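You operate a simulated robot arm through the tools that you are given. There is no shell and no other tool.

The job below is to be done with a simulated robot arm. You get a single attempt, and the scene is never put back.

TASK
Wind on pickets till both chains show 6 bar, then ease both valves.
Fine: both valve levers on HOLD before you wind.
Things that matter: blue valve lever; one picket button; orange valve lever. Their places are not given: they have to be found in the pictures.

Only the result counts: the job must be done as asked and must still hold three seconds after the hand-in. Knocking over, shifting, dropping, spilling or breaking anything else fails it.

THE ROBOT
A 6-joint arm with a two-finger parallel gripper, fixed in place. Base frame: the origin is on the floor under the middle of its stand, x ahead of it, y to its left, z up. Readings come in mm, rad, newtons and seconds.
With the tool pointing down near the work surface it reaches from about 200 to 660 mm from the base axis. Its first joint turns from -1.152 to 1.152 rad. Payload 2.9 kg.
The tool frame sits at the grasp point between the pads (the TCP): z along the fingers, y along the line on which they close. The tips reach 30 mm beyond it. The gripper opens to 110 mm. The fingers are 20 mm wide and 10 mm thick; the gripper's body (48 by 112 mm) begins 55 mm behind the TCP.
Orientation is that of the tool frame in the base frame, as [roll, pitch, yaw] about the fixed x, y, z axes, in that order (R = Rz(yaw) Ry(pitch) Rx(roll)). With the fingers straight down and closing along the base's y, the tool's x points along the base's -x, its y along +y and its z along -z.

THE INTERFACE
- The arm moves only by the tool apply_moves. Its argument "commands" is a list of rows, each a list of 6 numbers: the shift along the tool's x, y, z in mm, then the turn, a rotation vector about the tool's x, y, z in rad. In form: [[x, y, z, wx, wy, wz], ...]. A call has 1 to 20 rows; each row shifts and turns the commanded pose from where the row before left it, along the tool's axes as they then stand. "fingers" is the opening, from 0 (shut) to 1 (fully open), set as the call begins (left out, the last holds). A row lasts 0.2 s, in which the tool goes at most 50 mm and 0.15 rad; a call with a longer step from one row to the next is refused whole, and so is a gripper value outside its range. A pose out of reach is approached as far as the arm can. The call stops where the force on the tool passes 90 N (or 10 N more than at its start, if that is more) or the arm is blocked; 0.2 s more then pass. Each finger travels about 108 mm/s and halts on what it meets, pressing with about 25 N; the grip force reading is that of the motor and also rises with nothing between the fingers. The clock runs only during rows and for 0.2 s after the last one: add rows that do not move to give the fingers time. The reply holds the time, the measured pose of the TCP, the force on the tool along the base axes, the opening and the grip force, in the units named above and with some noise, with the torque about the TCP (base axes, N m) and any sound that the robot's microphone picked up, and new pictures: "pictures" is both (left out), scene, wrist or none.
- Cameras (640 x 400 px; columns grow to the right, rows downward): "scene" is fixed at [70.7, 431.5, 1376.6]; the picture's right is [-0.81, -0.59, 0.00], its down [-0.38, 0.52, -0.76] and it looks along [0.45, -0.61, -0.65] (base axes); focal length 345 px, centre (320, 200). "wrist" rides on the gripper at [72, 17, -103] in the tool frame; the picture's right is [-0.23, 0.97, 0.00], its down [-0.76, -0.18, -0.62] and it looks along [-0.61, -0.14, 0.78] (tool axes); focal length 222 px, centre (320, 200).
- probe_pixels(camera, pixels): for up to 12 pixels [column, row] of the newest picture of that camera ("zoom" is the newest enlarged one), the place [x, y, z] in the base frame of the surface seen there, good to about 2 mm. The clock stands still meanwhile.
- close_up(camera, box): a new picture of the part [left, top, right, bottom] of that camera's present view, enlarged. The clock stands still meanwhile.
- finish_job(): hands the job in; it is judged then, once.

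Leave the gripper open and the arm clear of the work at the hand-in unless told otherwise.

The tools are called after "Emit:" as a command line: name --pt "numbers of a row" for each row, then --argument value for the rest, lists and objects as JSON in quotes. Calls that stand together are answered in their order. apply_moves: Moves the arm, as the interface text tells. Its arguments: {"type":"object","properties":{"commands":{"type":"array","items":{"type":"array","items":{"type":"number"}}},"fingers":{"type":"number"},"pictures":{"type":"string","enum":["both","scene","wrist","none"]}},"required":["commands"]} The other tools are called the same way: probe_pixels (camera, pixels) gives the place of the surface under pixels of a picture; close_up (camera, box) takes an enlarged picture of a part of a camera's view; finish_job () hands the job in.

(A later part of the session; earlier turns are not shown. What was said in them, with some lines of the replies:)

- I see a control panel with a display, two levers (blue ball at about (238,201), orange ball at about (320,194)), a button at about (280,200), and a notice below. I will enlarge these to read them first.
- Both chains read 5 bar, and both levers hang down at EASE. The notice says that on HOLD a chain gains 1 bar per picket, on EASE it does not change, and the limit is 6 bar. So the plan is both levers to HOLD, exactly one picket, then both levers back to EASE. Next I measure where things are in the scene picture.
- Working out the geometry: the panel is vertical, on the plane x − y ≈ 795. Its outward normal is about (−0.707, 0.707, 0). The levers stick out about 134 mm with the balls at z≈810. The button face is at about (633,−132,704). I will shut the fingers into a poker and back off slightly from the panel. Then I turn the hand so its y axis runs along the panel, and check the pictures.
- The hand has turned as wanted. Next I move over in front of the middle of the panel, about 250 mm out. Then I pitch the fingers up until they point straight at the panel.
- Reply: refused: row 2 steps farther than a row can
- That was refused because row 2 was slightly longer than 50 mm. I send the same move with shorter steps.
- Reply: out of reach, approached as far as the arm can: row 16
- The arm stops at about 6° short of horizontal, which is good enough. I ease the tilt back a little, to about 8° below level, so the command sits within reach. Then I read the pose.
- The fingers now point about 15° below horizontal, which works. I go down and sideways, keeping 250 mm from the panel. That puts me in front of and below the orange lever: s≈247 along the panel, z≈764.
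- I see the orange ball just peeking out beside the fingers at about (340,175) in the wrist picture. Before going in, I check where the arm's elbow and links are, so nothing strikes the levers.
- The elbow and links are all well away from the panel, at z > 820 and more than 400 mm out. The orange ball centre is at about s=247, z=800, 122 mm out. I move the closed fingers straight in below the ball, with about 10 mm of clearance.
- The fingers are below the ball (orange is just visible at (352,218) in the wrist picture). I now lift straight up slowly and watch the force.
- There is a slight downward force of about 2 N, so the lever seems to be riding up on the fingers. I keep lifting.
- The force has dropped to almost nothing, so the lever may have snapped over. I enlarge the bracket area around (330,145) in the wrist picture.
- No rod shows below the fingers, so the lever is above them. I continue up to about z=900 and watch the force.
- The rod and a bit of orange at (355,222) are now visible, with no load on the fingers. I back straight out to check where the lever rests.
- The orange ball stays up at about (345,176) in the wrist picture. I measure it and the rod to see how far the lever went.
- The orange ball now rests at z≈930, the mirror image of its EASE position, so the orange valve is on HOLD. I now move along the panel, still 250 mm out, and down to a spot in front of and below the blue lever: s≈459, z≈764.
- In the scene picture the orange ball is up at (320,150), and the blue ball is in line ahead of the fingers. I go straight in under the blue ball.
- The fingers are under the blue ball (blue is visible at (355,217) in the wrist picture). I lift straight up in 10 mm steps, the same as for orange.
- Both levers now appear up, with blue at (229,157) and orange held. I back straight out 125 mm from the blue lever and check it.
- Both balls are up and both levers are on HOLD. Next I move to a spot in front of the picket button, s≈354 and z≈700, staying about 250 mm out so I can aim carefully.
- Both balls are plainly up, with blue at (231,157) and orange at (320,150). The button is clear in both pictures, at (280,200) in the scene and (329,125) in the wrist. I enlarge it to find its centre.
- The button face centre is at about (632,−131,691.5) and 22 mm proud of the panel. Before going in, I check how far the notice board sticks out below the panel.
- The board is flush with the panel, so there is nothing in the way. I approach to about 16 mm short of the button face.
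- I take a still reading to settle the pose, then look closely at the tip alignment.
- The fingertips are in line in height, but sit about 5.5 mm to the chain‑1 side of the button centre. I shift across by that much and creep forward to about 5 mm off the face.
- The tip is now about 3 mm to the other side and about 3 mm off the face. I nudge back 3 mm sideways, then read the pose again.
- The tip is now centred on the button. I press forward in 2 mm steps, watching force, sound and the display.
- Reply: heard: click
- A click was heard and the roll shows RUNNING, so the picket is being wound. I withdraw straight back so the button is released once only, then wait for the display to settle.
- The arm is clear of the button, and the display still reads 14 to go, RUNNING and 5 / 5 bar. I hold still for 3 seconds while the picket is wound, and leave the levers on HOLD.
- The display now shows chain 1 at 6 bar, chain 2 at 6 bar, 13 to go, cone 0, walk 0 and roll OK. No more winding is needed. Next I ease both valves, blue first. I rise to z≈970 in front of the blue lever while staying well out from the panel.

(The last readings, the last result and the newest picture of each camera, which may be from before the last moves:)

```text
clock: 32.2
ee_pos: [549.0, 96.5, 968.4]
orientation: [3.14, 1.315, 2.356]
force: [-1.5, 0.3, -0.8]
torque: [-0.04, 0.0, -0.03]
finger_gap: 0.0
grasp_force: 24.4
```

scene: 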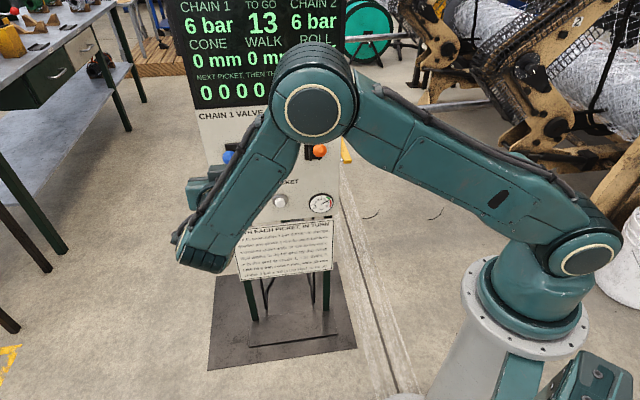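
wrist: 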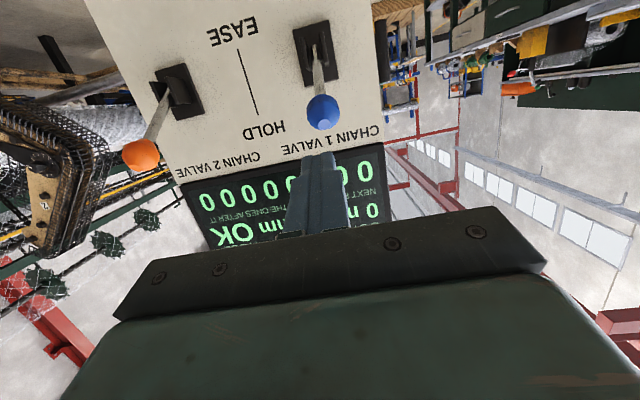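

The fingers are above and in front of the blue ball at (322,110) in the wrist picture. I move straight in over the ball, with about 10 mm of clearance.

Emit:
apply_moves --pt "-8 0.6 28.2 0 0 0" --pt "-8 0.6 28.2 0 0 0" --pt "-8 0.6 28.2 0 0 0" --pt "-8 0.6 28.2 0 0 0" --pt "0 0 0 0 0 0" --pictures "both"

```text
clock: 33.4
ee_pos: [636.3, 17.0, 970.6]
orientation: [3.14, 1.313, 2.352]
force: [-0.2, -0.5, 1.2]
torque: [0.04, -0.02, 0.0]
finger_gap: 0.1
grasp_force: 24.8
```

scene: 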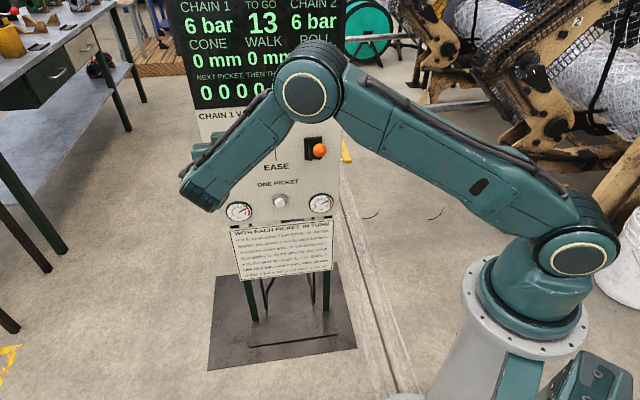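
wrist: 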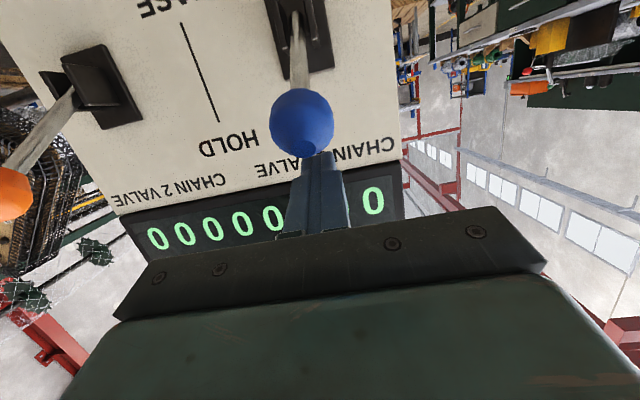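

The fingers sit just above the blue ball. I push straight down in 10 mm steps to about z=860 and watch the force.

Emit:
apply_moves --pt "9.67 0 2.55 0 0 0" --pt "9.67 0 2.55 0 0 0" --pt "9.67 0 2.55 0 0 0" --pt "9.67 0 2.55 0 0 0" --pt "9.67 0 2.55 0 0 0" --pt "9.67 0 2.55 0 0 0" --pt "9.67 0 2.55 0 0 0" --pt "9.67 0 2.55 0 0 0" --pt "9.67 0 2.55 0 0 0" --pt "9.67 0 2.55 0 0 0" --pt "9.67 0 2.55 0 0 0" --pictures "both"

```text
clock: 35.8
ee_pos: [630.4, 17.2, 861.5]
orientation: [3.137, 1.312, 2.352]
force: [-0.4, -0.2, 0.2]
torque: [-0.01, -0.03, 0.0]
finger_gap: 0.1
grasp_force: 25.3
```

scene: 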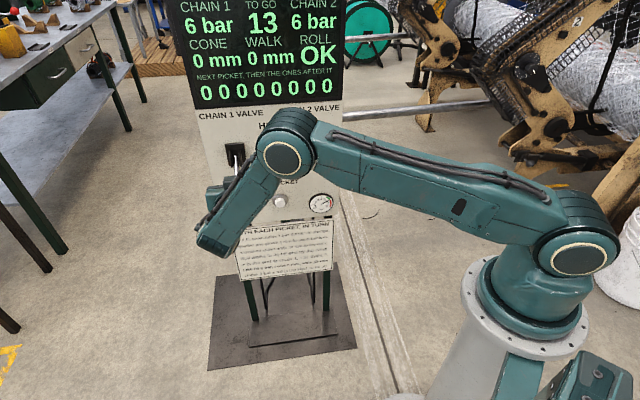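
wrist: 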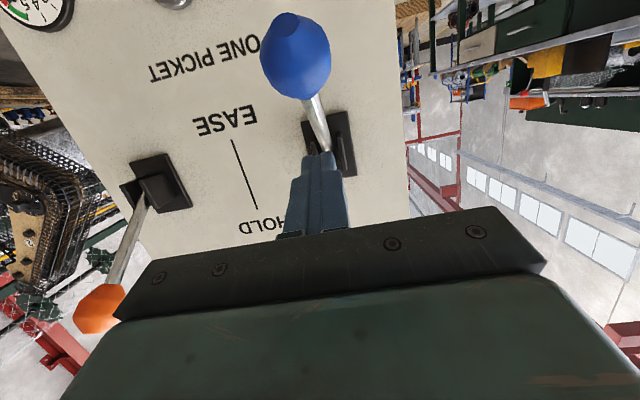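

The blue lever has swung down, and its ball is at (297,55) in the wrist picture. I check its resting place against where it began.

Emit:
probe_pixels --camera "wrist" --pixels '[[297, 60], [290, 25], [318, 118], [325, 140], [97, 308]]'

```text
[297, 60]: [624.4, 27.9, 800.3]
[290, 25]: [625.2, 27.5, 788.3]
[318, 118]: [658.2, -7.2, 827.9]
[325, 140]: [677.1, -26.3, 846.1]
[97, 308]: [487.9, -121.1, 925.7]
```

The blue rod slopes down at about 34° again, matching its original EASE position. I back straight out, then move across and up in front of the orange lever.

Emit:
apply_moves --pt "7.7 0 -29.3 0 0 0" --pt "7.7 0 -29.3 0 0 0" --pt "7.7 0 -29.3 0 0 0" --pt "7.7 0 -29.3 0 0 0" --pt "-17.6 -35.2 -4.6 0 0 0" --pt "-17.6 -35.2 -4.6 0 0 0" --pt "-17.6 -35.2 -4.6 0 0 0" --pt "-17.6 -35.2 -4.6 0 0 0" --pt "-17.6 -35.2 -4.6 0 0 0" --pt "-17.6 -35.2 -4.6 0 0 0" --pt "0 0 0 0 0 0" --pictures "both"

```text
clock: 38.2
ee_pos: [394.8, -48.6, 969.4]
orientation: [3.138, 1.314, 2.351]
force: [-0.5, 0.3, 0.9]
torque: [0.01, 0.03, -0.02]
finger_gap: 0.3
grasp_force: 24.9
```

scene: 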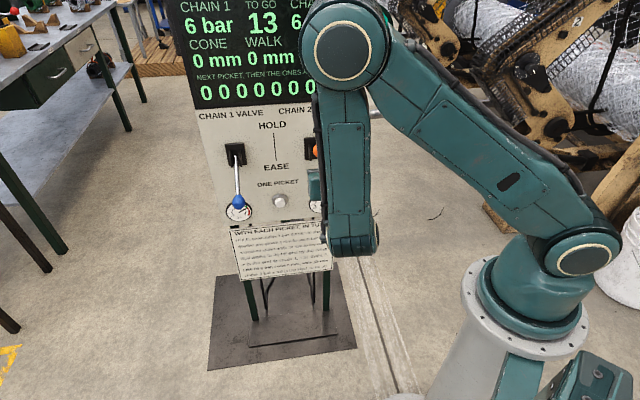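
wrist: 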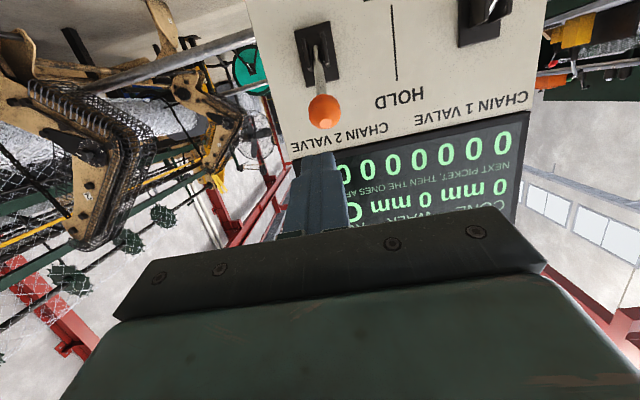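

The blue ball is back at (238,201), exactly as at the start. I now go in over the orange ball, which is at (325,108) in the wrist picture.

Emit:
apply_moves --pt "-7.9 0.5 29.9 0 0 0" --pt "-7.9 0.5 29.9 0 0 0" --pt "-7.9 0.5 29.9 0 0 0" --pt "-7.9 0.5 29.9 0 0 0" --pt "0 0 0 0 0 0" --pictures "both"

```text
clock: 39.4
ee_pos: [486.5, -135.8, 968.2]
orientation: [3.14, 1.313, 2.352]
force: [-0.3, -0.5, 0.2]
torque: [0.01, 0.03, -0.02]
finger_gap: 0.0
grasp_force: 25.2
```

scene: 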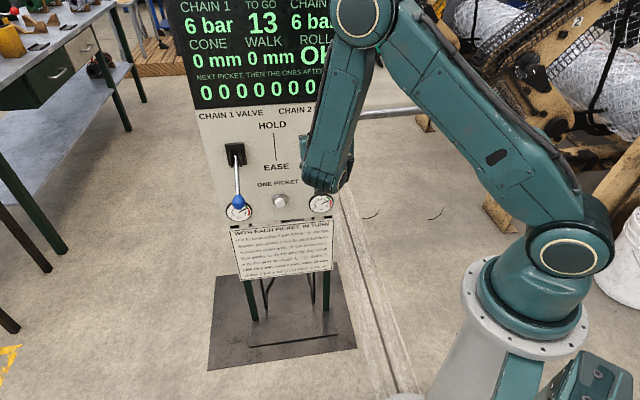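
wrist: 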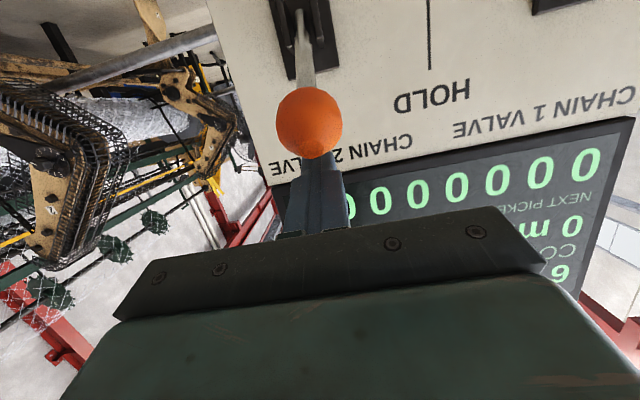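

The fingers are just above the orange ball, in the same way as for blue. I push straight down in 10 mm steps.

Emit:
apply_moves --pt "9.67 0 2.55 0 0 0" --pt "9.67 0 2.55 0 0 0" --pt "9.67 0 2.55 0 0 0" --pt "9.67 0 2.55 0 0 0" --pt "9.67 0 2.55 0 0 0" --pt "9.67 0 2.55 0 0 0" --pt "9.67 0 2.55 0 0 0" --pt "9.67 0 2.55 0 0 0" --pt "9.67 0 2.55 0 0 0" --pt "9.67 0 2.55 0 0 0" --pt "9.67 0 2.55 0 0 0" --pictures "both"

```text
clock: 41.8
ee_pos: [483.2, -132.7, 860.1]
orientation: [3.139, 1.315, 2.351]
force: [0.0, -0.1, 1.0]
torque: [-0.03, 0.03, -0.03]
finger_gap: 0.0
grasp_force: 24.7
```

scene: 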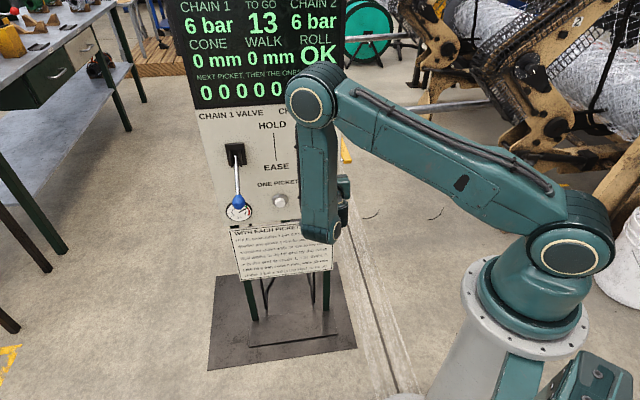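
wrist: 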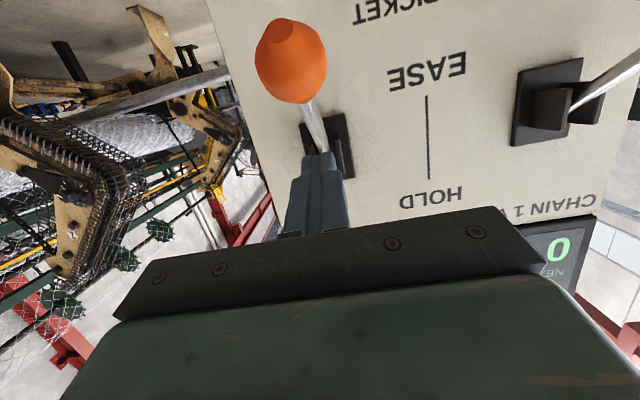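

The orange lever is down too, with its ball at (291,60) in the wrist picture. I back straight out, then move to a clear spot 250 mm in front of the panel. There I can see both levers, and I open the gripper.

Emit:
apply_moves --pt "7.7 0 -29.3 0 0 0" --pt "7.7 0 -29.3 0 0 0" --pt "7.7 0 -29.3 0 0 0" --pt "7.7 0 -29.3 0 0 0" --pt "31 21.6 8.2 0 0 0" --pt "31 21.6 8.2 0 0 0" --pt "31 21.6 8.2 0 0 0" --pt "31 21.6 8.2 0 0 0" --pt "31 21.6 8.2 0 0 0" --pt "0 0 0 0 0 0" --pictures "none"

Emit:
apply_moves --pt "0 0 0 0 0 0" --pt "0 0 0 0 0 0" --pt "0 0 0 0 0 0" --pt "0 0 0 0 0 0" --pt "0 0 0 0 0 0" --fingers 1 --pictures "both"

Emit:
close_up --camera "scene" --box '[180, 0, 360, 230]'

Emit:
probe_pixels --camera "scene" --pixels '[[238, 201], [320, 193], [238, 178], [317, 170]]'

```text
clock: 44.0
ee_pos: [479.6, 29.3, 699.5]
orientation: [-3.142, 1.315, 2.353]
force: [0.0, -0.5, -0.7]
torque: [0.0, 0.0, -0.01]
finger_gap: 0.0
grasp_force: 25.3
```

```text
clock: 45.2
ee_pos: [478.1, 29.8, 698.0]
orientation: [3.139, 1.314, 2.351]
force: [0.3, 0.1, -0.7]
torque: [-0.01, -0.07, -0.02]
finger_gap: 110.3
grasp_force: 0.1
```

scene: 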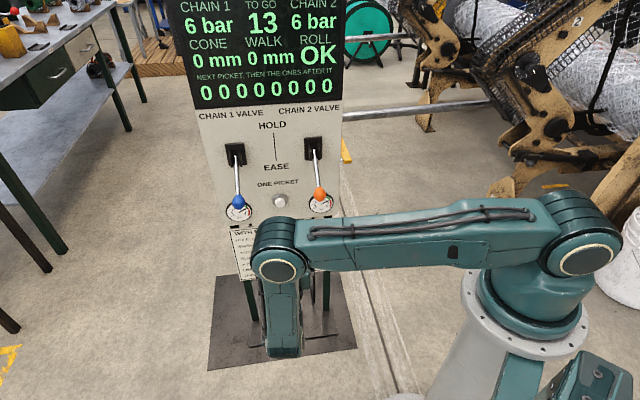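
wrist: 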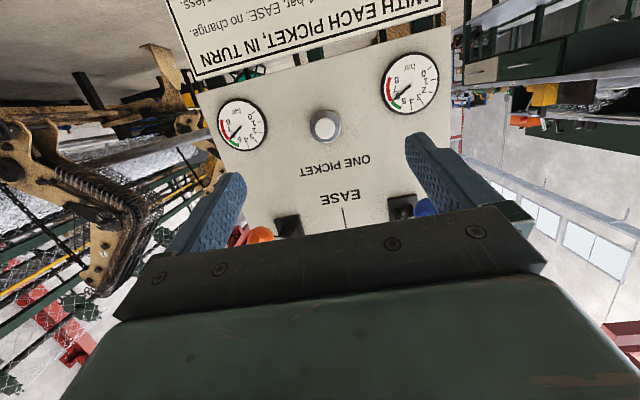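

```text
1.74 times, centred on (270, 115) of scene
```

zoom: 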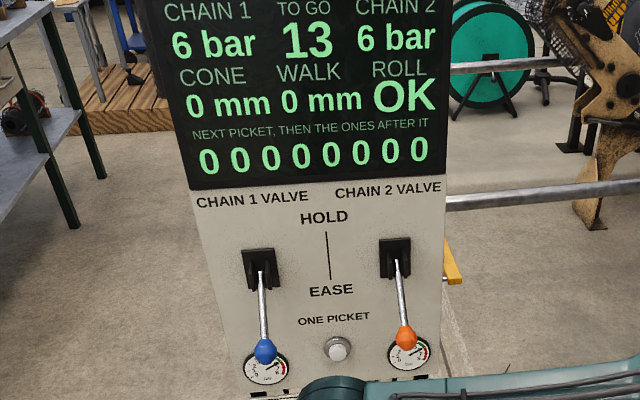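

```text
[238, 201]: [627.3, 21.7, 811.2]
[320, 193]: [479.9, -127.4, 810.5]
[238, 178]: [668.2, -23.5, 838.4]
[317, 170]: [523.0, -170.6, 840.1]
```

Both chains read 6 bar, with 13 to go, cone 0, walk 0 and roll OK. Both levers are back at their exact EASE positions: blue at (627,22,811), orange at (480,−127,811). The gripper is open and the arm stands well clear of the panel, so I hand the job in.

Emit:
finish_job

```text
The job is handed in.
```

The job is handed in. Both chains show 6 bar and both valve levers are back on EASE.

- **Winding:** I put both levers on HOLD, then pressed the picket button once. That took both chains from 5 to 6 bar and the pickets left from 14 to 13. Cone and walk both read 0 mm, and the roll reads OK.
- **Easing:** I pushed the blue lever down first, then the orange. Both are back where they started, to within about 3 mm.
- **Arm:** The gripper is open and the fingers are about 215 mm from the panel. I saw nothing else shifted or knocked.
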